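You operate a simulated robot arm through the tools that you are given. There is no shell and no other tool. Be economical: measure what you need, move in short steps, check, and stop when the job is done.

Carry out the task below with a simulated robot arm. There is one attempt and no reset: what you move stays moved.

TASK
Try the GO peg in the teal bush, then sort the bush into GOOD or REWORK.
Fine: seat the bush on the slide first; peg back on its stand; in to its shoulder means GOOD, else REWORK.
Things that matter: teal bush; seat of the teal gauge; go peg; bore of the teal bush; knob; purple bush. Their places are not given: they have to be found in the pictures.

It is judged by the outcome, as a careful person would: the job done as asked, and still so three seconds after it is handed in. It fails if anything else is knocked over, pushed out of place, dropped, spilled or broken.

THE ROBOT
A 6-joint arm with a two-finger parallel gripper, fixed in place. Base frame: the origin is at the foot of the arm, x ahead of it, y to its left, z up; the work surface is at about z = 0.9. Lengths are in m, angles in degrees, forces in N, time in s.
With the tool pointing down near the work surface it reaches from about 0.24 to 0.66 m from the base axis. Its first joint turns from -66.0 to 66.0 degrees. Payload 2.9 kg.
Tool frame: the origin (TCP) lies between the finger pads and is the grasp point; the fingertips stand 0.03 m ahead of it; z points along the fingers, y is the line along which they close. The gripper opens to 0.11 m. The fingers are 0.02 m wide and 0.01 m thick; the gripper's body (0.048 by 0.112 m) begins 0.055 m behind the TCP.
Orientation is that of the tool frame in the base frame, as [roll, pitch, yaw] about the fixed x, y, z axes, in that order (R = Rz(yaw) Ry(pitch) Rx(roll)). With the fingers straight down and closing along the base's y, the tool's x points along the base's -x, its y along +y and its z along -z.

THE INTERFACE
- The arm moves only by the tool arm_command. Its argument "motion" is a list of rows, each a list of 7 numbers: the shift along the tool's x, y, z in units of 400 mm (1.0 is 400 mm), then the turn, a rotation vector about the tool's x, y, z in units of 180 degrees (1.0 is 180 degrees), then the gripper command, from -1 (fully open) to 1 (shut), values between in proportion. In form: [[x, y, z, rx, ry, rz, jaw], ...]. A call has 1 to 20 rows; each row is the pose to reach, as a shift and turn from the pose commanded when the call began, along the tool's axes at that moment. A call with a number of a shift or a turn outside -1 to 1 is refused whole. A row lasts 0.2 s, in which the tool goes at most 0.05 m and 8.6 degrees; a call with a longer step from one row to the next is refused whole, and so is a gripper value outside its range. A pose out of reach is approached as far as the arm can. The call stops where the force on the tool passes 70 N (or 10 N more than at its start, if that is more) or the arm is blocked; 0.2 s more then pass. The fingers move at their own pace (about 0.108 m/s each) and stop on an object; they squeeze with about 23 N. The grip force told is the motor's: it shows also when the fingers shut on nothing. Time passes only in rows, and 0.2 s behind the last, so rows that repeat a pose let the fingers close. It gives the time, the measured TCP pose, the force on the tool (base axes), the opening and the grip force at its end, in the units of the frame above (readings bear some noise).
- Cameras (640 x 400 px; columns grow to the right, rows downward): "scene" is fixed at [0.0656, 0.4173, 1.4126]; the picture's right is [-0.88, -0.47, 0.00], its down [-0.14, 0.26, -0.95] and it looks along [0.45, -0.84, -0.30] (base axes); focal length 344 px, centre (320, 200). "wrist" rides on the gripper at [-0.036, 0, -0.057] in the tool frame; the picture's right is [0.00, -1.00, 0.00], its down [0.97, 0.00, -0.24] and it looks along [0.24, 0.00, 0.97] (tool axes); focal length 218 px, centre (320, 200).
- snapshot(camera): a new picture of that camera. No time passes.
- measure_at(camera, pixels): for up to 12 pixels [column, row] of the newest picture of that camera ("zoom" is the newest enlarged one), the place [x, y, z] in the base frame of the surface seen there, good to about 0.003 m. No time passes.
- close_up(camera, box): a new picture of the part [left, top, right, bottom] of that camera's present view, enlarged. No time passes.
- close_job(): hands the job in; it is judged then, once.

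Work in short steps. Measure before you move; look again where a grasp or a placing could have gone wrong, and mend it. You have 80 turns and 54 pictures in all, the two below and enlarged ones among them. Open the gripper and draw the arm clear of the work before you hand the job in, unless the task says otherwise; then end with one line.

The tools are called after ">>>" as a command line: name --pt "numbers of a row" for each row, then --argument value for the rest, lists and objects as JSON in quotes. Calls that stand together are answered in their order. arm_command: Moves the arm, as the interface text tells. Its arguments: {"type":"object","properties":{"motion":{"type":"array","items":{"type":"array","items":{"type":"number"}}}},"required":["motion"]} The other tools are called the same way: snapshot (camera) takes a picture; measure_at (camera, pixels) gives the place of the surface under pixels of a picture; close_up (camera, box) takes an enlarged picture of a part of a camera's view; close_job () hands the job in.

At the start:

```text
time_s: 0.0
ee_pos: [0.3748, -0.1795, 1.2201]
ee_rot: [180.0, -0.1, 180.0]
ft_force: [-0.3, 0.0, 0.2]
gripper_width: 0.1101
grip_force: 0.1
```

scene: 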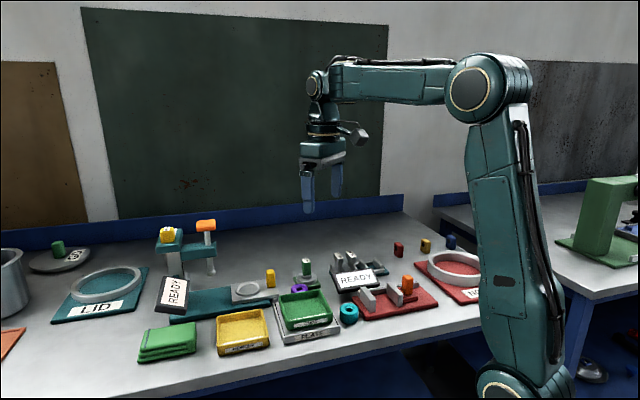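
wrist: 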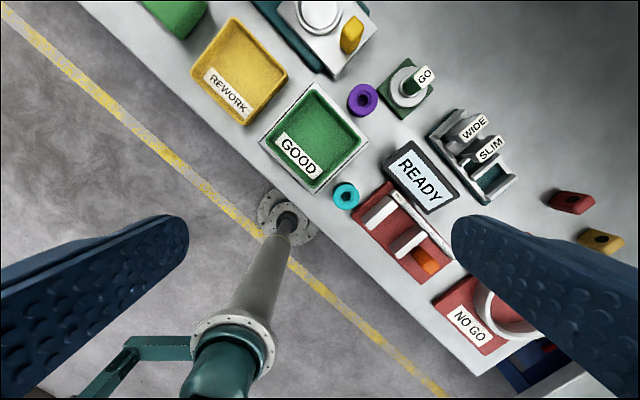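

I'll look at the bench closely first.

>>> close_up --camera "scene" --box '[140, 210, 300, 310]'

>>> close_up --camera "scene" --box '[270, 230, 430, 330]'

>>> close_up --camera "wrist" --box '[240, 0, 560, 200]'

```text
4.00 times, centred on (220, 260) of scene
```

zoom: 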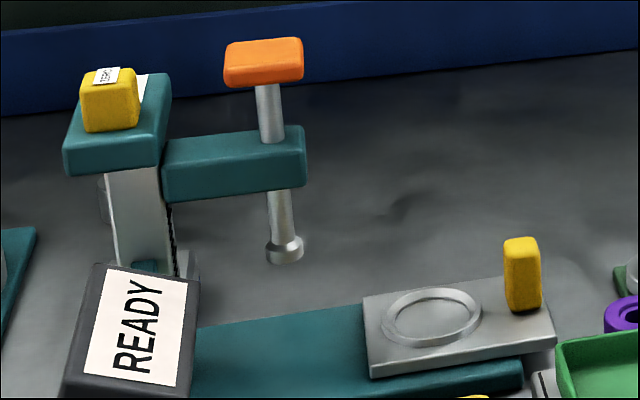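

```text
4.00 times, centred on (350, 280) of scene
```

zoom: 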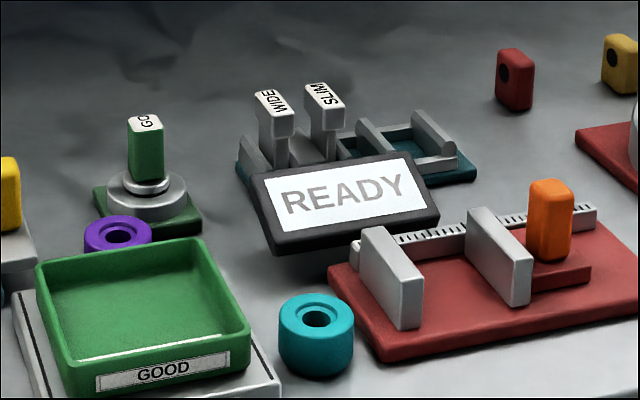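

```text
2.00 times, centred on (400, 100) of wrist
```

zoom: 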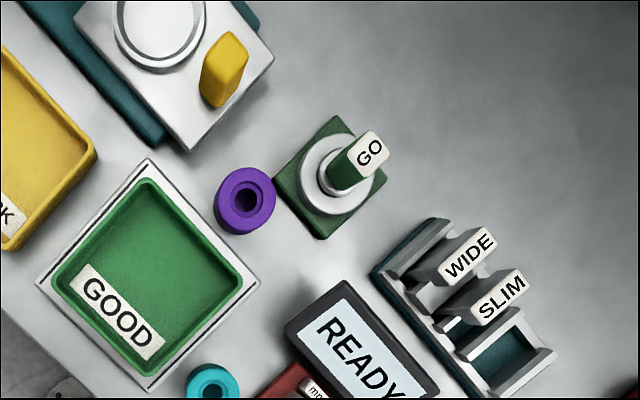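

Next I measure the key objects.

>>> measure_at --camera "wrist" --pixels '[[347, 195], [340, 186], [356, 201], [319, 14], [308, 30], [352, 32], [362, 99], [425, 74], [405, 100], [315, 140], [240, 70], [395, 95]]'

>>> measure_at --camera "scene" --pixels '[[349, 308], [349, 319], [248, 289], [271, 271], [307, 261], [306, 270], [307, 277], [205, 226], [210, 272], [204, 250], [300, 288], [349, 306]]'

>>> measure_at --camera "zoom" --pixels '[[210, 370], [188, 385], [235, 385], [212, 384], [370, 147], [340, 165], [325, 190], [345, 190], [278, 180], [340, 120], [320, 238], [245, 200]]'

```text
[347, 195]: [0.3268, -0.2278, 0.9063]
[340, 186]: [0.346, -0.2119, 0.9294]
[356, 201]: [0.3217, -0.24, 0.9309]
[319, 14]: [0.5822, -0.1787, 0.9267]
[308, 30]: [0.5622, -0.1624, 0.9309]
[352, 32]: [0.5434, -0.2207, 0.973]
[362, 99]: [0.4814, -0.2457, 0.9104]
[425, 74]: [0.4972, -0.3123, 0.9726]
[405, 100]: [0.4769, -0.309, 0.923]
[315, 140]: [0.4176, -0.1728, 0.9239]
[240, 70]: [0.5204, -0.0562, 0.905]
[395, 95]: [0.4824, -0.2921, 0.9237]
```

```text
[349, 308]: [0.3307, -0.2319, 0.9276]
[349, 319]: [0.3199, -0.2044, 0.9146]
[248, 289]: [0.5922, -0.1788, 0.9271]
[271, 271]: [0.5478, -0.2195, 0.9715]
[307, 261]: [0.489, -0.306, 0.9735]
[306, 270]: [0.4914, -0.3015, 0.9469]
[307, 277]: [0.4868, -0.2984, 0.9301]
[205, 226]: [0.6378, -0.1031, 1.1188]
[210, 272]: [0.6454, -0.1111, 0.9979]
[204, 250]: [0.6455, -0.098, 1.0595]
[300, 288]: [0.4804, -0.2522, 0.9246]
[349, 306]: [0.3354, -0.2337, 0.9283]
```

```text
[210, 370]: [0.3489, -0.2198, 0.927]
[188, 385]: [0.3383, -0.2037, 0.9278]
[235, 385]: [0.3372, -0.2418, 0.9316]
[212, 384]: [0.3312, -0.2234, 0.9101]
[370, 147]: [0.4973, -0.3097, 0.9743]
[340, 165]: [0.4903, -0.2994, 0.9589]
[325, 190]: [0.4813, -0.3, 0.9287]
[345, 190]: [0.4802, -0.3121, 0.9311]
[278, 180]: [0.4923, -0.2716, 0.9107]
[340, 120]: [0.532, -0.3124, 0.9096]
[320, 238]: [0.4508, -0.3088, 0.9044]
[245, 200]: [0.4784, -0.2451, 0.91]
```

The teal bush stands at about (0.335,-0.224). I'll move above it, turned by 45° to match the bench layout, and look.

>>> arm_command --pt "0.016 -0.018 0.05 0 0 -0.042 -1" --pt "0.033 -0.037 0.1 0 0 -0.083 -1" --pt "0.05 -0.056 0.15 0 0 -0.125 -1" --pt "0.067 -0.075 0.2 0 0 -0.167 -1" --pt "0.083 -0.093 0.25 0 0 -0.208 -1" --pt "0.1 -0.111 0.3 0 0 -0.25 -1" --pt "0.1 -0.111 0.3 0 0 -0.25 -1"

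>>> snapshot --camera "wrist"

```text
time_s: 1.6
ee_pos: [0.3347, -0.2225, 1.1009]
ee_rot: [180.0, 0.0, -134.8]
ft_force: [-0.3, 0.4, -0.6]
gripper_width: 0.11
grip_force: 0.1
```

```text
48 pictures are left
```

wrist: 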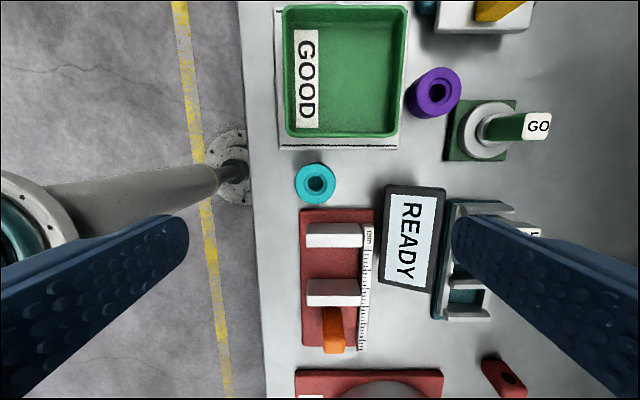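

>>> measure_at --camera "wrist" --pixels '[[316, 168], [316, 198], [299, 182], [332, 182], [338, 148], [338, 210], [388, 190], [270, 190], [316, 184], [435, 68], [412, 98], [458, 90]]'

>>> close_up --camera "wrist" --box '[280, 150, 360, 200]'

```text
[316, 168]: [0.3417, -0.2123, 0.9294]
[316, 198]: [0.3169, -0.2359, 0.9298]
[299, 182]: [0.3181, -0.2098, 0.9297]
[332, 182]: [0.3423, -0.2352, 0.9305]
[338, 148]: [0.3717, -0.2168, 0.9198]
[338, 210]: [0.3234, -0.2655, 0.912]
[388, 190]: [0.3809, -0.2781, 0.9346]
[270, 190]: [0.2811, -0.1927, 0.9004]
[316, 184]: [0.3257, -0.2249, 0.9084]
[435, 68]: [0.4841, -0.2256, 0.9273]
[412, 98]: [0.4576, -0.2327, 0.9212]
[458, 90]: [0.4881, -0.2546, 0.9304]
```

```text
8.00 times, centred on (320, 175) of wrist
```

zoom: 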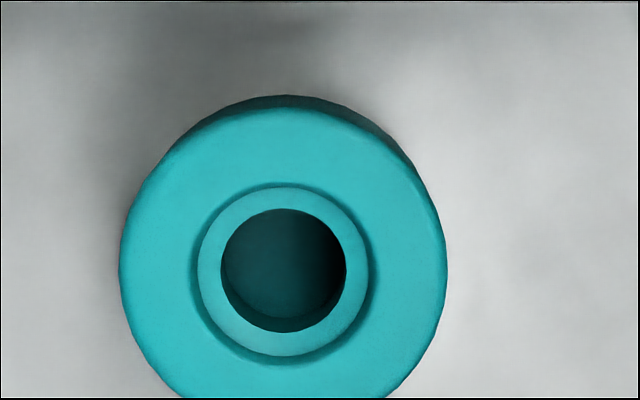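

Bush centre ≈ (0.3295,-0.222), top at 0.930. I'll descend with a reduced opening and grip it.

>>> arm_command --pt "0.0083 0.01 0.1 0 0 0 -0.3" --pt "0.0083 0.01 0.2 0 0 0 -0.3" --pt "0.0083 0.01 0.28 0 0 0 -0.3" --pt "0.0083 0.01 0.34 0 0 0 -0.3" --pt "0.0083 0.01 0.38 0 0 0 -0.3" --pt "0.0083 0.01 0.41 0 0 0 -0.3" --pt "0.0083 0.01 0.41 0 0 0 -0.3"

>>> snapshot --camera "wrist"

```text
time_s: 3.2
ee_pos: [0.3296, -0.223, 0.9368]
ee_rot: [-180.0, 0.0, -135.1]
ft_force: [0.3, -1.0, 0.6]
gripper_width: 0.0714
grip_force: 0.1
```

```text
46 pictures are left
```

wrist: 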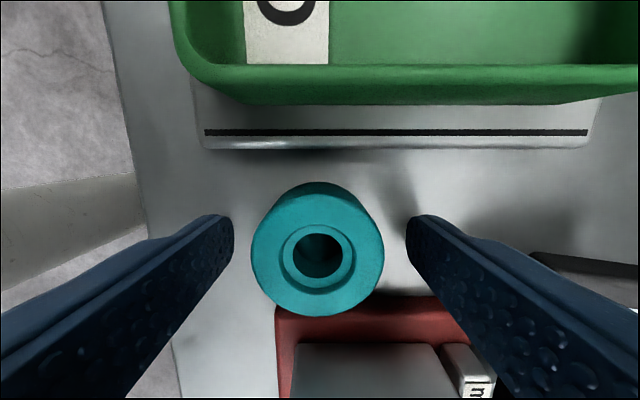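

The bush is centred between the fingers, so I close and lift.

>>> arm_command --pt "0 0 0 0 0 0 1" --pt "0 0 0 0 0 0 1" --pt "0 0 0 0 0 0 1" --pt "0 0 0 0 0 0 1" --pt "0 0 -0.02 0 0 0 1" --pt "0 0 -0.08 0 0 0 1" --pt "0 0 -0.18 0 0 0 1" --pt "0 0 -0.28 0 0 0 1" --pt "0 0 -0.38 0 0 0 1" --pt "0 0 -0.38 0 0 0 1"

>>> snapshot --camera "wrist"

```text
time_s: 5.4
ee_pos: [0.329, -0.2234, 1.0876]
ee_rot: [180.0, 0.0, -134.9]
ft_force: [-0.2, 0.4, -0.5]
gripper_width: 0.042
grip_force: 22.7
```

```text
45 pictures are left
```

wrist: 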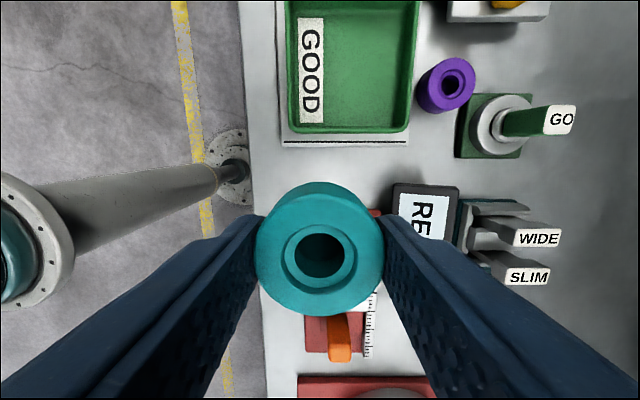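

Holding it (42 mm wide). Next I move towards the seat to look at it from above.

>>> arm_command --pt "-0.07 -0.052 0 0 0 0 1" --pt "-0.14 -0.105 0 0 0 0 1" --pt "-0.21 -0.157 0 0 0 0 1" --pt "-0.28 -0.21 0 0 0 0 1" --pt "-0.343 -0.262 0 0 0 0 1" --pt "-0.343 -0.262 0 0 0 0 1"

>>> snapshot --camera "wrist"

>>> snapshot --camera "scene"

```text
time_s: 6.8
ee_pos: [0.5006, -0.2012, 1.0872]
ee_rot: [-180.0, 0.0, -135.1]
ft_force: [-0.4, 0.2, 0.6]
gripper_width: 0.0422
grip_force: 22.7
```

```text
44 pictures are left
```

wrist: 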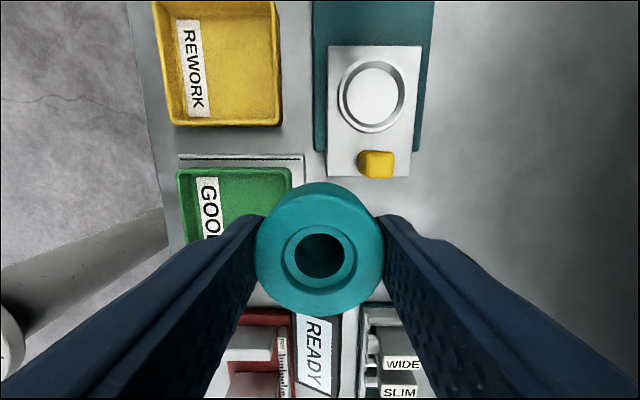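

```text
43 pictures are left
```

scene: 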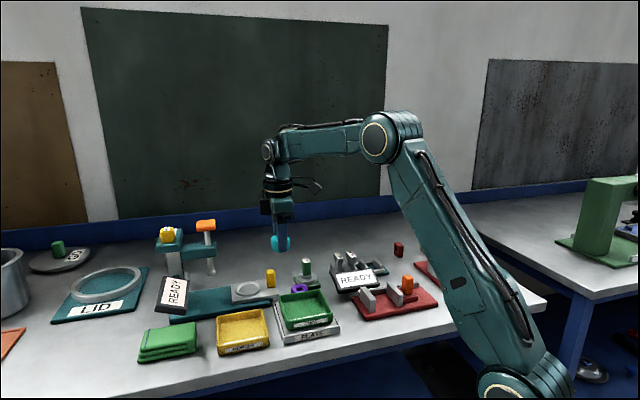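

>>> measure_at --camera "wrist" --pixels '[[371, 96], [338, 97], [405, 97], [371, 62], [371, 132], [350, 97], [394, 97], [371, 70], [371, 116], [376, 160], [418, 90], [340, 140]]'

>>> close_up --camera "wrist" --box '[310, 40, 438, 120]'

```text
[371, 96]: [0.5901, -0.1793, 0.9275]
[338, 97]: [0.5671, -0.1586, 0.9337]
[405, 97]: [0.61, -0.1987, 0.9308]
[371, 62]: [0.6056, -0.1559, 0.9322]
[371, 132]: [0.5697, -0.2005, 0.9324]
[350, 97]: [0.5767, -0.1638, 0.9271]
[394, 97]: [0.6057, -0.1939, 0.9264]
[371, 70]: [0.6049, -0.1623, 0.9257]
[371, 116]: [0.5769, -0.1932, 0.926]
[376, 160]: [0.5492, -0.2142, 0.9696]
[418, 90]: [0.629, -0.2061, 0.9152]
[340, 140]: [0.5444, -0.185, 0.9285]
```

```text
5.00 times, centred on (374, 80) of wrist
```

zoom: 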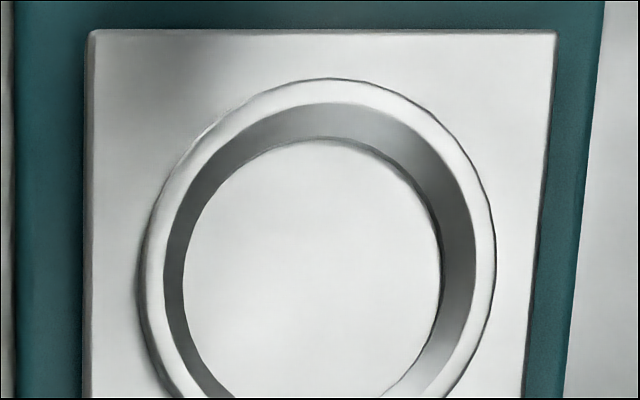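

>>> measure_at --camera "wrist" --pixels '[[282, 257], [358, 257], [320, 220], [320, 297], [320, 312], [275, 257], [365, 257]]'

>>> close_up --camera "wrist" --box '[240, 170, 400, 330]'

>>> measure_at --camera "scene" --pixels '[[199, 226], [213, 226], [206, 222], [211, 272], [208, 252], [190, 252], [170, 246], [205, 229]]'

```text
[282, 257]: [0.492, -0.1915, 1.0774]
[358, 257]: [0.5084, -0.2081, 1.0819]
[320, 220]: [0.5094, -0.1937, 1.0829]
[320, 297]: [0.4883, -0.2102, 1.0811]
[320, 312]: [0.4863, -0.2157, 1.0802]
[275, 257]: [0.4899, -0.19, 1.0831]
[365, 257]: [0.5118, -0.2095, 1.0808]
```

```text
2.50 times, centred on (320, 250) of wrist
```

zoom: 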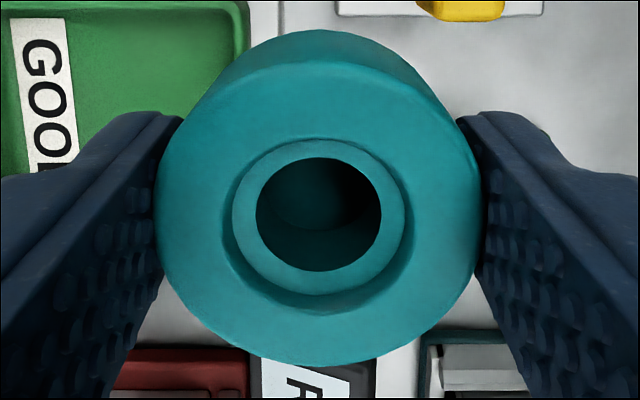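

```text
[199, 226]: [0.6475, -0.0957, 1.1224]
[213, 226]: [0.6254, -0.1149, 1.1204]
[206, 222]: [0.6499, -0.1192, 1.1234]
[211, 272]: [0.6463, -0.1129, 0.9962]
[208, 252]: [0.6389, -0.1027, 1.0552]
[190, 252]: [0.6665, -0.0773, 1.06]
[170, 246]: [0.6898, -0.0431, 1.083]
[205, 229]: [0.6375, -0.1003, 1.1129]
```

Seat floor centre ≈ (0.591,-0.1785), z≈0.9265. The bush is centred on the TCP. I'll move above and descend to just over the ring.

>>> arm_command --pt "-0.07 -0.042 0 0 0 0 1" --pt "-0.14 -0.084 0 0 0 0 1" --pt "-0.2 -0.12 0 0 0 0 1" --pt "-0.2 -0.12 0.08 0 0 0 1" --pt "-0.2 -0.12 0.16 0 0 0 1" --pt "-0.2 -0.12 0.22 0 0 0 1" --pt "-0.2 -0.12 0.26 0 0 0 1" --pt "-0.2 -0.12 0.26 0 0 0 1"

>>> snapshot --camera "wrist"

>>> close_up --camera "scene" --box '[150, 190, 310, 310]'

```text
time_s: 8.6
ee_pos: [0.5914, -0.1777, 0.9843]
ee_rot: [-180.0, 0.0, -135.0]
ft_force: [-0.3, -0.4, -0.6]
gripper_width: 0.0422
grip_force: 22.9
```

```text
40 pictures are left
```

wrist: 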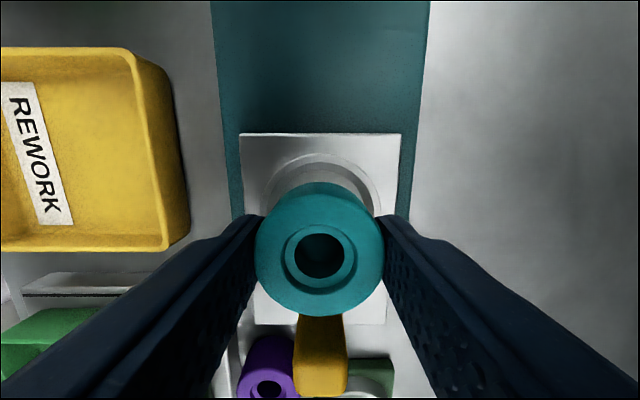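

```text
3.33 times, centred on (230, 250) of scene
```

zoom: 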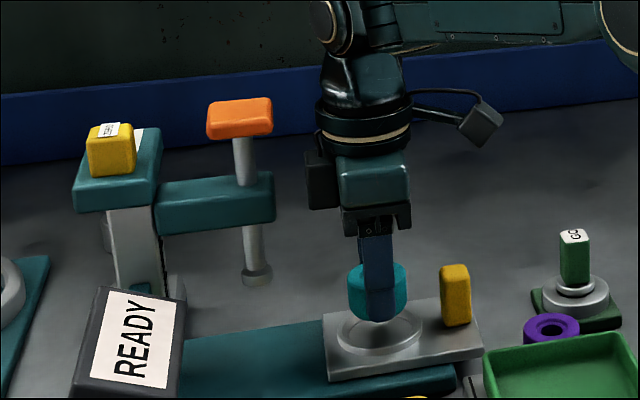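

The arm is clear of the plunger and aligned. I descend to the seat.

>>> arm_command --pt "0 0 0.015 0 0 0 1" --pt "0 0 0.03 0 0 0 1" --pt "0 0 0.04 0 0 0 1" --pt "0 0 0.046 0 0 0 1" --pt "0 0 0.05 0 0 0 1" --pt "0 0 0.05 0 0 0 1"

>>> close_up --camera "scene" --box '[210, 240, 290, 300]'

```text
time_s: 10.0
ee_pos: [0.59, -0.1789, 0.9641]
ee_rot: [-180.0, 0.0, -135.0]
ft_force: [0.4, -0.1, -0.6]
gripper_width: 0.0421
grip_force: 22.9
```

```text
6.67 times, centred on (250, 270) of scene
```

zoom: 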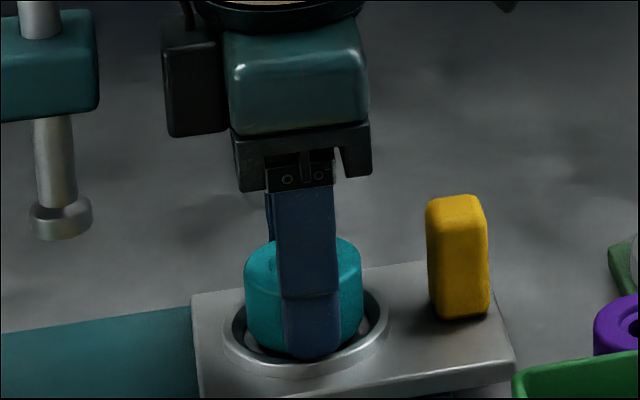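

>>> arm_command --pt "0 0 0.002 0 0 0 1" --pt "0 0 0.004 0 0 0 1" --pt "0 0 0.005 0 0 0 1"

```text
time_s: 10.8
ee_pos: [0.5909, -0.1775, 0.9635]
ee_rot: [-179.9, 0.0, -135.0]
ft_force: [0.2, 0.6, 5.8]
gripper_width: 0.0421
grip_force: 22.7
```

Light contact (about 6 N). I release and rise.

>>> arm_command --pt "0 0 0 0 0 0 -0.1" --pt "0 0 0 0 0 0 -0.3" --pt "0 0 0 0 0 0 -0.3" --pt "0 0 -0.05 0 0 0 -0.3" --pt "0 0 -0.13 0 0 0 -0.3" --pt "0 0 -0.23 0 0 0 -0.3" --pt "0 0 -0.33 0 0 0 -0.3" --pt "0.06 0 -0.36 0 0 0 -0.3" --pt "0.06 0 -0.36 0 0 0 -0.3"

>>> snapshot --camera "wrist"

>>> close_up --camera "scene" --box '[210, 240, 330, 320]'

```text
time_s: 12.8
ee_pos: [0.5739, -0.1938, 1.1068]
ee_rot: [-180.0, 0.0, -135.0]
ft_force: [-0.1, -0.2, -0.9]
gripper_width: 0.0717
grip_force: 0.1
```

```text
37 pictures are left
```

wrist: 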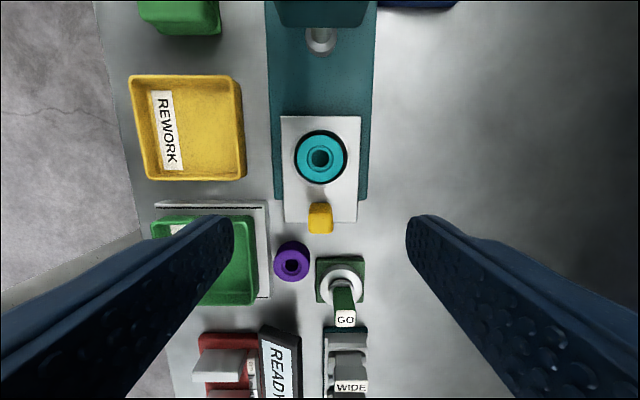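

```text
5.00 times, centred on (270, 280) of scene
```

zoom: 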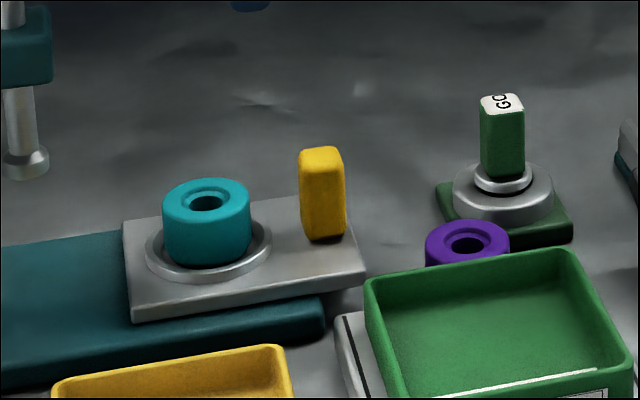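

Seated well. I measure bore and peg.

>>> measure_at --camera "wrist" --pixels '[[320, 140], [320, 176], [302, 158], [338, 158], [296, 158], [345, 158], [345, 319], [336, 319], [354, 319], [345, 326], [345, 312], [344, 280]]'

>>> measure_at --camera "zoom" --pixels '[[502, 104], [483, 106], [522, 106], [484, 160], [502, 170], [523, 160], [503, 187], [470, 195], [540, 195], [445, 190], [503, 215], [467, 228]]'

>>> close_up --camera "wrist" --box '[300, 130, 340, 180]'

```text
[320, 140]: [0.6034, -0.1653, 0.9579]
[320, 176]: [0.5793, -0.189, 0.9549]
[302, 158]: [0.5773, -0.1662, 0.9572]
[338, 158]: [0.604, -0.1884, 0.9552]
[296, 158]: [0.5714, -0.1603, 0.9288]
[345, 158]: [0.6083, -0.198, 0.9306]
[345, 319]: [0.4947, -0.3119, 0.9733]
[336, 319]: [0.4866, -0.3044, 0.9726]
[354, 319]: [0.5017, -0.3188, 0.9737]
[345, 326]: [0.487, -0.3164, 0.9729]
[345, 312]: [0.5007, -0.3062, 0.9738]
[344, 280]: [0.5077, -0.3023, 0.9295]
```

```text
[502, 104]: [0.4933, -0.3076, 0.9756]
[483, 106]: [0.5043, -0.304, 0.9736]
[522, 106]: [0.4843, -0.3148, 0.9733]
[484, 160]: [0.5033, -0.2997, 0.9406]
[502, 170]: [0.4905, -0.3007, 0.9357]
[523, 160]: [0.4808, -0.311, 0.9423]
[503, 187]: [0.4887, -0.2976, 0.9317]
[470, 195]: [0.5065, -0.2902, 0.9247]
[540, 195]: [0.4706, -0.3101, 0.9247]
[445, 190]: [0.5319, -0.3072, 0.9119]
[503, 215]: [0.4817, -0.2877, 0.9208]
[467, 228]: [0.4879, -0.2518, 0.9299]
```

```text
8.00 times, centred on (320, 155) of wrist
```

zoom: 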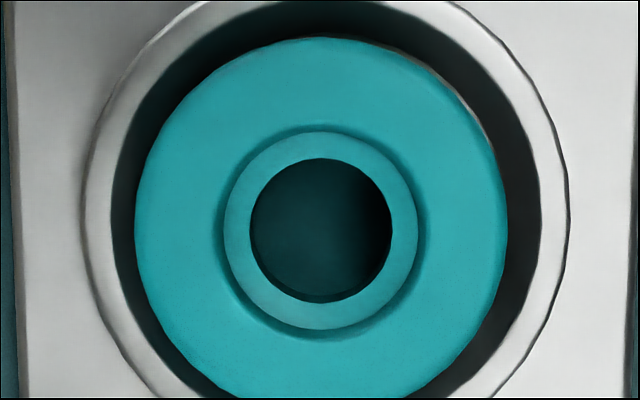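

Bush bore ≈ (0.591,-0.177), top 0.957. The peg handle ≈ (0.494,-0.311), top 0.974. I move above the peg.

>>> arm_command --pt "0.11 -0.02 0 0 0 0 -0.3" --pt "0.22 -0.04 0 0 0 0 -0.3" --pt "0.33 -0.06 0 0 0 0 -0.3" --pt "0.3485 -0.066 0.07 0 0 0 -0.3" --pt "0.3485 -0.066 0.142 0 0 0 -0.3" --pt "0.3485 -0.066 0.142 0 0 0 -0.3"

>>> snapshot --camera "wrist"

```text
time_s: 14.2
ee_pos: [0.4928, -0.3125, 1.0505]
ee_rot: [179.9, 0.0, -135.0]
ft_force: [0.0, -0.5, 0.7]
gripper_width: 0.0718
grip_force: 0.1
```

```text
34 pictures are left
```

wrist: 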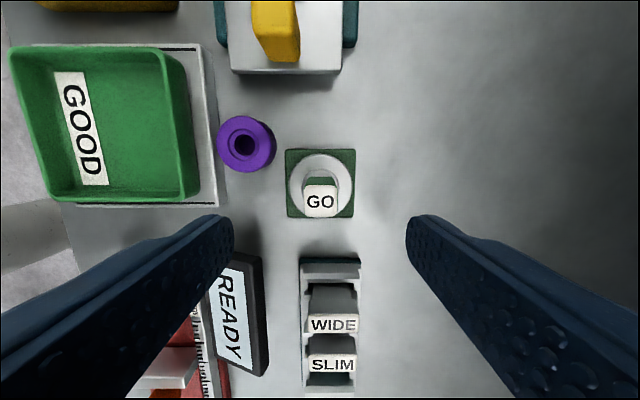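

>>> close_up --camera "wrist" --box '[270, 140, 370, 230]'

>>> measure_at --camera "wrist" --pixels '[[321, 158], [293, 183], [349, 183], [308, 208], [333, 208], [320, 189], [320, 214], [306, 201], [334, 201], [320, 181], [288, 152], [351, 152]]'

```text
4.44 times, centred on (320, 185) of wrist
```

zoom: 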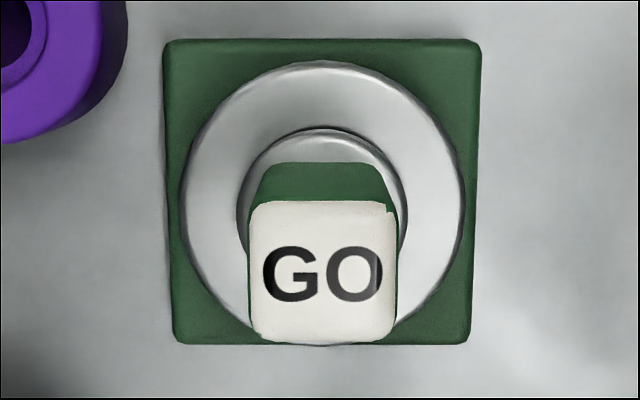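

```text
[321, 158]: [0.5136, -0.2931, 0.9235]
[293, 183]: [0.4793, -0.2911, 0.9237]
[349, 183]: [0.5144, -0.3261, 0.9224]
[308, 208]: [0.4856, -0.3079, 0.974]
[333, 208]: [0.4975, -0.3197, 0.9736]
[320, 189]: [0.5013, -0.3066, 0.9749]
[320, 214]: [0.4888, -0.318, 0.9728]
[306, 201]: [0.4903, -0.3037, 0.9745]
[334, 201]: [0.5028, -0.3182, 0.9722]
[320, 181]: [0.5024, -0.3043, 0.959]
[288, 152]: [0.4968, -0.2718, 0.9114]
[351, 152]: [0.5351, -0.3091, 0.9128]
```

The handle is aligned with the jaws, offset about 2 mm. I descend to z≈0.972 and grip.

>>> arm_command --pt "-0.006 0 0.08 0 0 0 -0.3" --pt "-0.006 0 0.14 0 0 0 -0.3" --pt "-0.006 0 0.18 0 0 0 -0.3" --pt "-0.006 0 0.196 0 0 0 -0.3" --pt "-0.006 0 0.196 0 0 0 0.4" --pt "-0.006 0 0.196 0 0 0 1" --pt "-0.006 0 0.196 0 0 0 1" --pt "-0.006 0 0.196 0 0 0 1" --pt "-0.006 0 0.196 0 0 0 1"

>>> snapshot --camera "wrist"

```text
time_s: 16.2
ee_pos: [0.4946, -0.3098, 0.9712]
ee_rot: [-180.0, 0.0, -135.1]
ft_force: [0.1, -0.8, 0.4]
gripper_width: 0.0213
grip_force: 23.0
```

```text
32 pictures are left
```

wrist: 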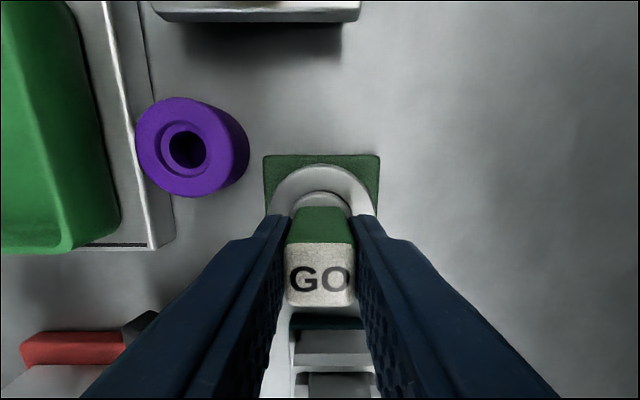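

Gripped. I lift straight up slowly.

>>> arm_command --pt "0 0 -0.02 0 0 0 1" --pt "0 0 -0.06 0 0 0 1" --pt "0 0 -0.12 0 0 0 1" --pt "0 0 -0.2 0 0 0 1" --pt "0 0 -0.3 0 0 0 1" --pt "0 0 -0.3 0 0 0 1"

>>> snapshot --camera "scene"

>>> close_up --camera "scene" --box '[260, 210, 350, 280]'

>>> snapshot --camera "wrist"

```text
time_s: 17.6
ee_pos: [0.4951, -0.309, 1.0922]
ee_rot: [179.9, 0.0, -134.9]
ft_force: [1.0, -0.2, -1.0]
gripper_width: 0.0216
grip_force: 22.9
```

```text
31 pictures are left
```

scene: 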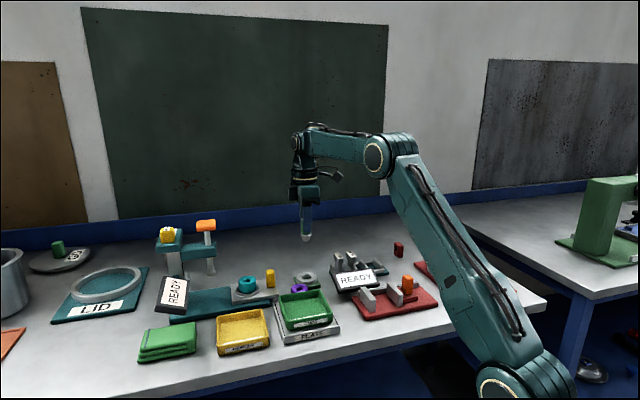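

```text
5.71 times, centred on (305, 245) of scene
```

zoom: 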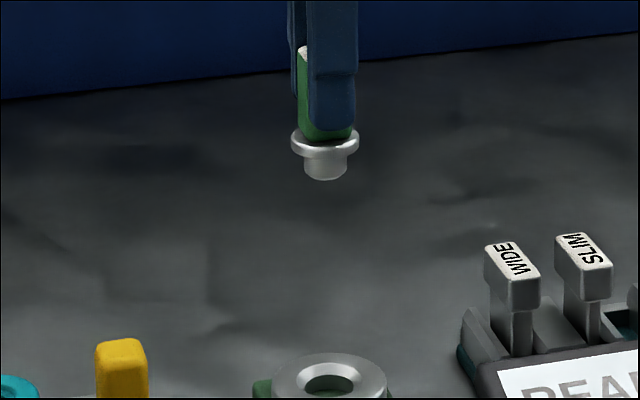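

```text
29 pictures are left
```

wrist: 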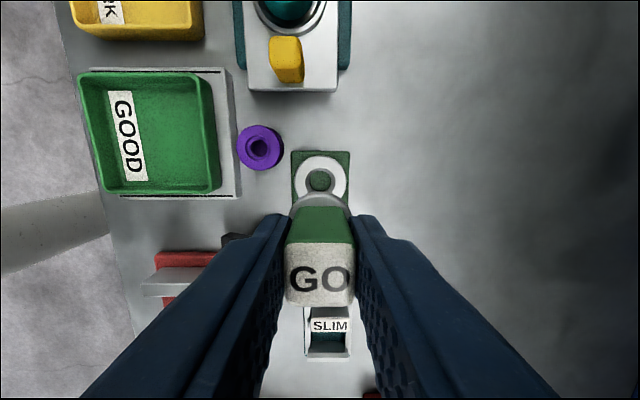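

The peg has a shoulder flange and a short plug. I carry it above the bush bore.

>>> arm_command --pt "-0.1 0.016 0 0 0 0 1" --pt "-0.2 0.032 0 0 0 0 1" --pt "-0.3 0.048 0 0 0 0 1" --pt "-0.4025 0.0642 0 0 0 0 1" --pt "-0.4025 0.0642 0.06 0 0 0 1" --pt "-0.4025 0.0642 0.12 0 0 0 1" --pt "-0.4025 0.0642 0.16 0 0 0 1" --pt "-0.4025 0.0642 0.16 0 0 0 1"

>>> close_up --camera "scene" --box '[210, 240, 290, 300]'

>>> snapshot --camera "wrist"

```text
time_s: 19.4
ee_pos: [0.5906, -0.1784, 1.0272]
ee_rot: [-180.0, 0.0, -135.0]
ft_force: [0.0, 1.1, -0.3]
gripper_width: 0.0213
grip_force: 23.3
```

```text
6.67 times, centred on (250, 270) of scene
```

zoom: 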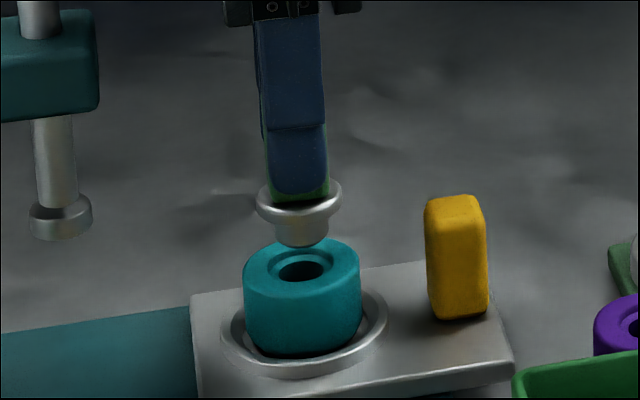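

```text
27 pictures are left
```

wrist: 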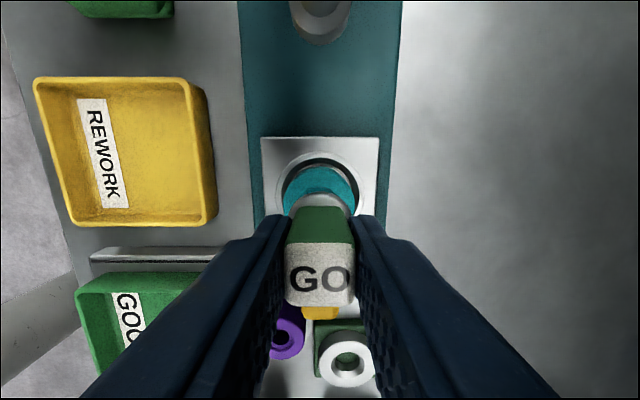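

Aligned. I descend gently and watch the force. Full seating should be at TCP z≈1.005, and tip contact at ≈1.017.

>>> arm_command --pt "0 0 0.008 0 0 0 1" --pt "0 0 0.016 0 0 0 1" --pt "0 0 0.022 0 0 0 1" --pt "0 0 0.027 0 0 0 1" --pt "0 0 0.032 0 0 0 1" --pt "0 0 0.032 0 0 0 1"

>>> close_up --camera "scene" --box '[210, 240, 290, 300]'

```text
time_s: 20.8
ee_pos: [0.5911, -0.1786, 1.0147]
ee_rot: [-180.0, 0.0, -135.0]
ft_force: [0.2, 0.2, -1.2]
gripper_width: 0.0213
grip_force: 22.4
```

```text
6.67 times, centred on (250, 270) of scene
```

zoom: 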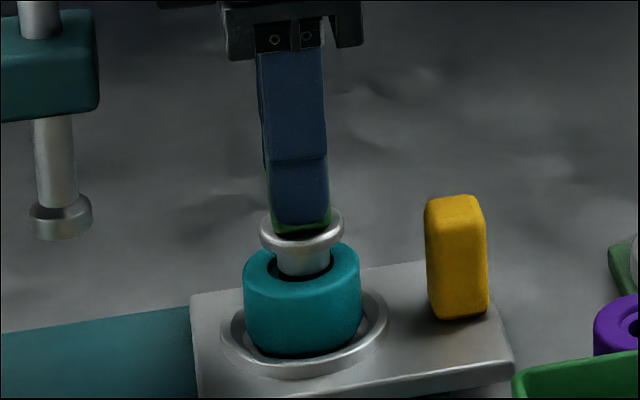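

The plug is at the bore mouth with no force yet. I continue in fine steps.

>>> arm_command --pt "0 0 0.004 0 0 0 1" --pt "0 0 0.008 0 0 0 1" --pt "0 0 0.01 0 0 0 1" --pt "0 0 0.01 0 0 0 1"

```text
time_s: 21.8
ee_pos: [0.5914, -0.1782, 1.01]
ee_rot: [-179.7, 0.1, -135.0]
ft_force: [-0.8, 1.3, 11.5]
gripper_width: 0.0215
grip_force: 23.0
```

>>> close_up --camera "scene" --box '[220, 250, 276, 292]'

>>> close_up --camera "wrist" --box '[260, 130, 380, 220]'

```text
9.52 times, centred on (248, 271) of scene
```

zoom: 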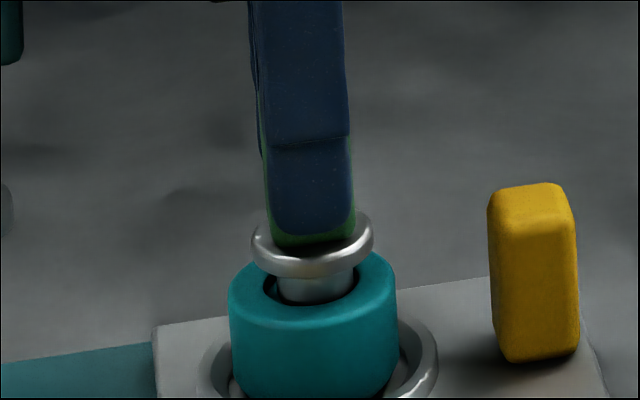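

```text
4.44 times, centred on (320, 175) of wrist
```

zoom: 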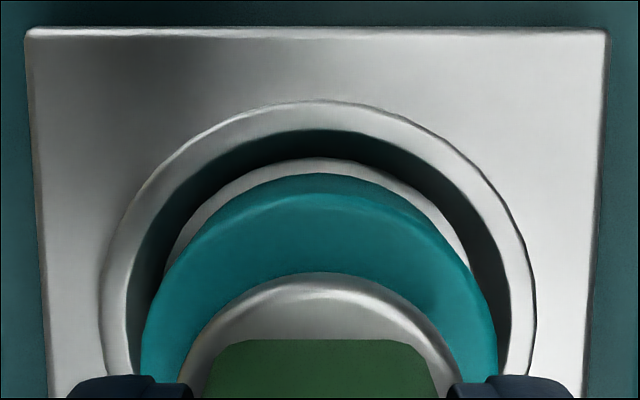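

The plug entered the counterbore and stopped about 5 mm short of the shoulder. It sits about 1–2 mm toward tool +x of the bore, so I correct that and retry before concluding.

>>> arm_command --pt "0 0 -0.006 0 0 0 1" --pt "-0.004 0 -0.006 0 0 0 1" --pt "-0.004 0 -0.002 0 0 0 1" --pt "-0.004 0 0.0 0 0 0 1" --pt "-0.004 0 0.002 0 0 0 1" --pt "-0.004 0 0.002 0 0 0 1"

>>> close_up --camera "scene" --box '[220, 250, 276, 292]'

```text
time_s: 23.2
ee_pos: [0.593, -0.178, 1.0116]
ee_rot: [-179.8, 0.1, -135.0]
ft_force: [-1.2, 1.4, 17.8]
gripper_width: 0.0214
grip_force: 23.2
```

```text
9.52 times, centred on (248, 271) of scene
```

zoom: 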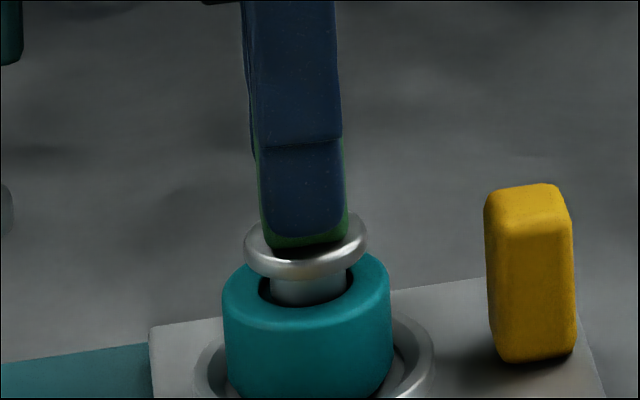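

The slide itself got dragged along with the peg under friction. I lift the plug fully clear, then shift and compare.

>>> arm_command --pt "0 0 -0.012 0 0 0 1" --pt "0 0 -0.025 0 0 0 1" --pt "0 0 -0.025 0 0 0 1"

>>> close_up --camera "scene" --box '[220, 250, 276, 292]'

>>> close_up --camera "wrist" --box '[260, 130, 380, 220]'

```text
time_s: 24.0
ee_pos: [0.5926, -0.1769, 1.0191]
ee_rot: [180.0, 0.0, -135.0]
ft_force: [-0.8, 1.0, -1.3]
gripper_width: 0.0217
grip_force: 22.8
```

```text
9.52 times, centred on (248, 271) of scene
```

zoom: 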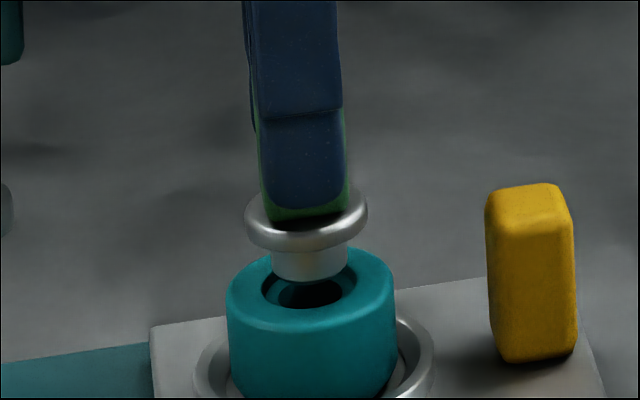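

```text
4.44 times, centred on (320, 175) of wrist
```

zoom: 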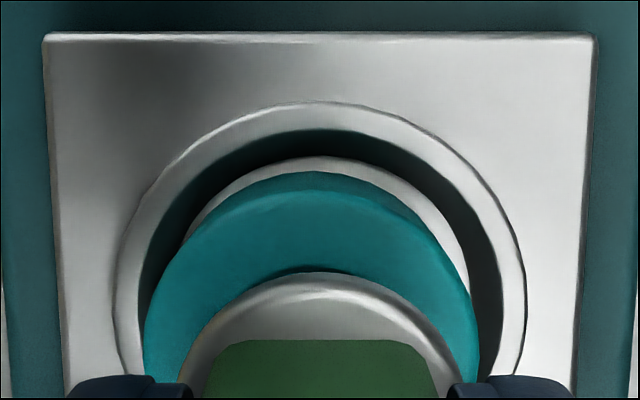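

In the wrist view the bush is about 1.2 mm toward tool +y of the peg. I shift there and try again gently.

>>> arm_command --pt "-0.001 0.003 0 0 0 0 1" --pt "-0.001 0.003 0.008 0 0 0 1" --pt "-0.001 0.003 0.014 0 0 0 1" --pt "-0.001 0.003 0.019 0 0 0 1" --pt "-0.001 0.003 0.023 0 0 0 1" --pt "-0.001 0.003 0.025 0 0 0 1" --pt "-0.001 0.003 0.025 0 0 0 1"

>>> close_up --camera "scene" --box '[220, 250, 276, 292]'

>>> close_up --camera "wrist" --box '[260, 130, 380, 220]'

```text
time_s: 25.6
ee_pos: [0.5925, -0.1759, 1.0116]
ee_rot: [-179.8, 0.1, -135.0]
ft_force: [-0.2, 0.1, 15.7]
gripper_width: 0.0215
grip_force: 23.2
```

```text
9.52 times, centred on (248, 271) of scene
```

zoom: 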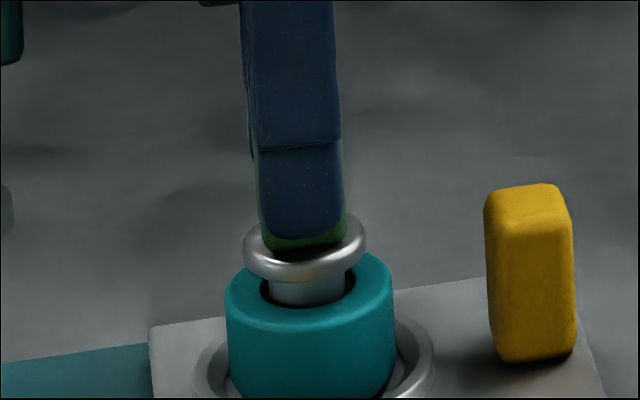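

```text
4.44 times, centred on (320, 175) of wrist
```

zoom: 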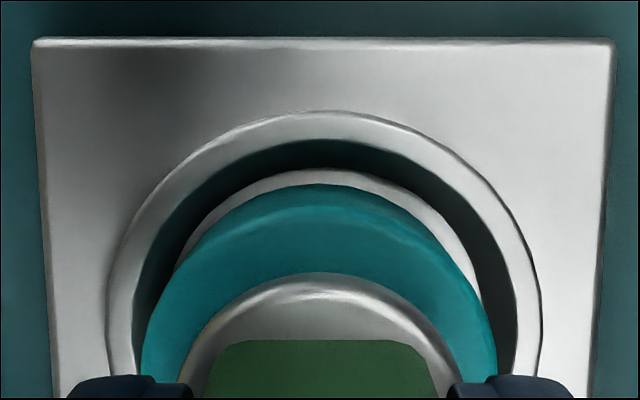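

It is refused again at the same height with a purely vertical force. To rule out misalignment I try small hops of 1 mm each way.

>>> arm_command --pt "0 0 -0.015 0 0 0 1" --pt "-0.003 0 -0.015 0 0 0 1" --pt "-0.003 0 -0.006 0 0 0 1" --pt "-0.003 0 0.002 0 0 0 1" --pt "-0.003 0 0.002 0 0 0 1"

>>> arm_command --pt "0 0 -0.017 0 0 0 1" --pt "0.006 0 -0.017 0 0 0 1" --pt "0.006 0 -0.008 0 0 0 1" --pt "0.006 0 0 0 0 0 1" --pt "0.006 0 0 0 0 0 1"

>>> arm_command --pt "0 0 -0.017 0 0 0 1" --pt "-0.003 0.003 -0.017 0 0 0 1" --pt "-0.003 0.003 -0.008 0 0 0 1" --pt "-0.003 0.003 0 0 0 0 1" --pt "-0.003 0.003 0 0 0 0 1"

>>> arm_command --pt "0 0 -0.017 0 0 0 1" --pt "0 -0.006 -0.017 0 0 0 1" --pt "0 -0.006 -0.008 0 0 0 1" --pt "0 -0.006 0 0 0 0 1" --pt "0 -0.006 0 0 0 0 1"

```text
time_s: 26.8
ee_pos: [0.5928, -0.1749, 1.0117]
ee_rot: [-179.7, 0.1, -135.0]
ft_force: [-3.1, 1.6, 20.2]
gripper_width: 0.0217
grip_force: 22.8
```

```text
time_s: 28.0
ee_pos: [0.5916, -0.1771, 1.0104]
ee_rot: [-179.8, 0.2, -135.0]
ft_force: [-3.3, 2.3, 19.6]
gripper_width: 0.0214
grip_force: 23.0
```

```text
time_s: 29.2
ee_pos: [0.5907, -0.175, 1.0117]
ee_rot: [-179.9, 0.0, -135.0]
ft_force: [-2.7, 1.3, 18.7]
gripper_width: 0.0213
grip_force: 22.6
```

```text
time_s: 30.4
ee_pos: [0.5921, -0.176, 1.0093]
ee_rot: [-179.7, 0.1, -135.1]
ft_force: [-1.1, 1.6, 19.9]
gripper_width: 0.022
grip_force: 23.1
```

It is refused everywhere at the same height, so this bush is REWORK. I lift the peg out and inspect the bush and the peg in the grip.

>>> arm_command --pt "0 0 -0.02 0 0 0 1" --pt "0 0 -0.06 0 0 0 1" --pt "0 0 -0.12 0 0 0 1" --pt "0 0 -0.206 0 0 0 1" --pt "0 0 -0.206 0 0 0 1"

>>> close_up --camera "scene" --box '[200, 210, 300, 300]'

>>> snapshot --camera "wrist"

```text
time_s: 31.6
ee_pos: [0.5924, -0.1771, 1.091]
ee_rot: [-179.9, 0.1, -135.0]
ft_force: [0.3, -0.6, -0.3]
gripper_width: 0.0216
grip_force: 23.2
```

```text
4.44 times, centred on (250, 255) of scene
```

zoom: 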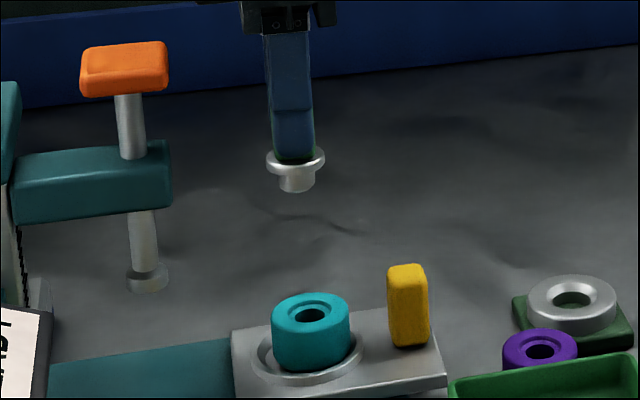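

```text
17 pictures are left
```

wrist: 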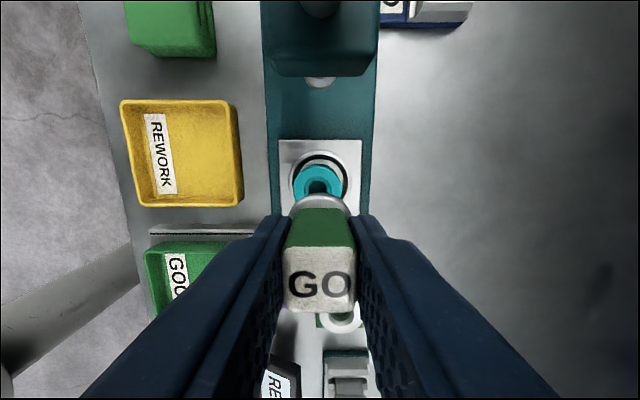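

The plug is visibly larger than the bore, so REWORK is confirmed. Peg goes back over its stand.

>>> arm_command --pt "0.1 -0.016 0 0 0 0 1" --pt "0.2 -0.032 0 0 0 0 1" --pt "0.3 -0.048 0 0 0 0 1" --pt "0.4075 -0.0642 0 0 0 0 1" --pt "0.4075 -0.0642 0.1 0 0 0 1" --pt "0.4075 -0.0642 0.18 0 0 0 1" --pt "0.4075 -0.0642 0.24 0 0 0 1" --pt "0.4075 -0.0642 0.24 0 0 0 1"

>>> close_up --camera "scene" --box '[270, 240, 340, 292]'

>>> close_up --camera "wrist" --box '[260, 130, 380, 220]'

```text
time_s: 33.4
ee_pos: [0.4958, -0.3106, 0.994]
ee_rot: [179.9, 0.0, -135.0]
ft_force: [-1.1, -0.5, -1.8]
gripper_width: 0.0215
grip_force: 22.8
```

```text
7.69 times, centred on (305, 266) of scene
```

zoom: 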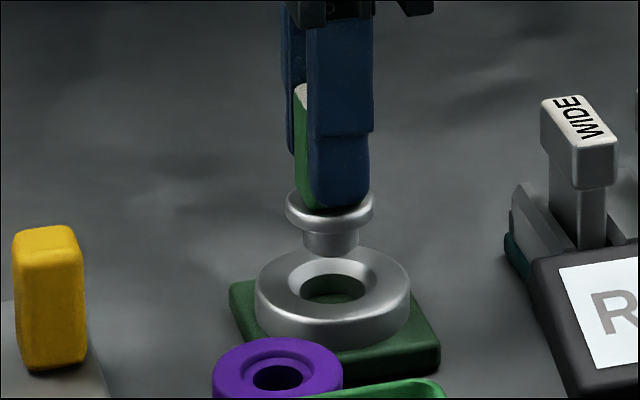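

```text
4.44 times, centred on (320, 175) of wrist
```

zoom: 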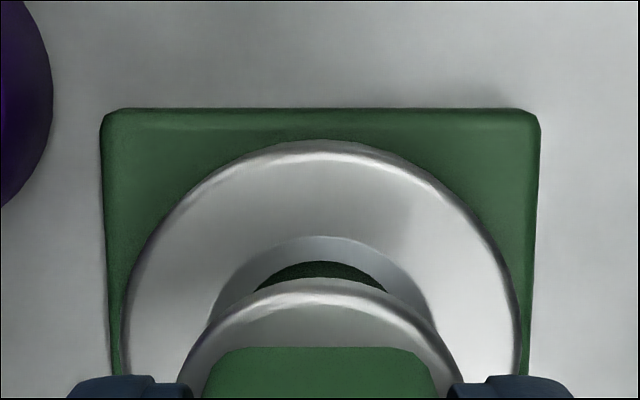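

The plug is centred over the stand's chamfered hole. I lower it to contact.

>>> arm_command --pt "0 0 0.02 0 0 0 1" --pt "0 0 0.04 0 0 0 1" --pt "0 0 0.052 0 0 0 1" --pt "0 0 0.058 0 0 0 1" --pt "0 0 0.06 0 0 0 1" --pt "0 0 0.06 0 0 0 1"

>>> arm_command --pt "0 0 0.003 0 0 0 1" --pt "0 0 0.003 0 0 0 1"

>>> close_up --camera "scene" --box '[270, 240, 340, 292]'

```text
time_s: 34.8
ee_pos: [0.4962, -0.3103, 0.9709]
ee_rot: [179.9, 0.0, -135.1]
ft_force: [0.8, -0.8, -0.7]
gripper_width: 0.0214
grip_force: 22.7
```

```text
time_s: 35.4
ee_pos: [0.4954, -0.3102, 0.97]
ee_rot: [179.9, 0.0, -135.0]
ft_force: [0.2, -0.8, -0.5]
gripper_width: 0.0214
grip_force: 23.4
```

```text
7.69 times, centred on (305, 266) of scene
```

zoom: 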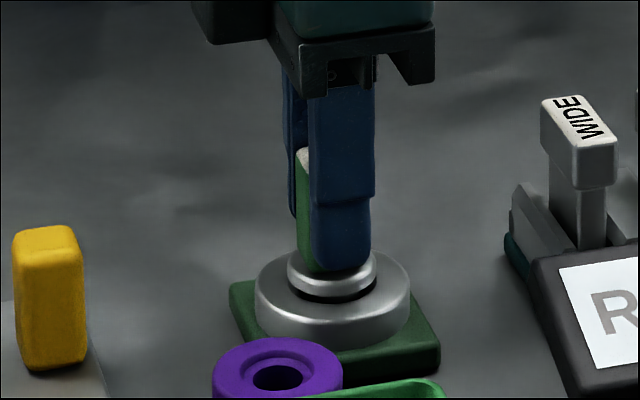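

>>> arm_command --pt "0 0 0.003 0 0 0 1" --pt "0 0 0.005 0 0 0 1" --pt "0 0 0.005 0 0 0 1"

```text
time_s: 36.2
ee_pos: [0.4942, -0.3101, 0.9689]
ee_rot: [-179.9, -0.1, -135.0]
ft_force: [-3.5, 1.5, 9.7]
gripper_width: 0.0216
grip_force: 22.7
```

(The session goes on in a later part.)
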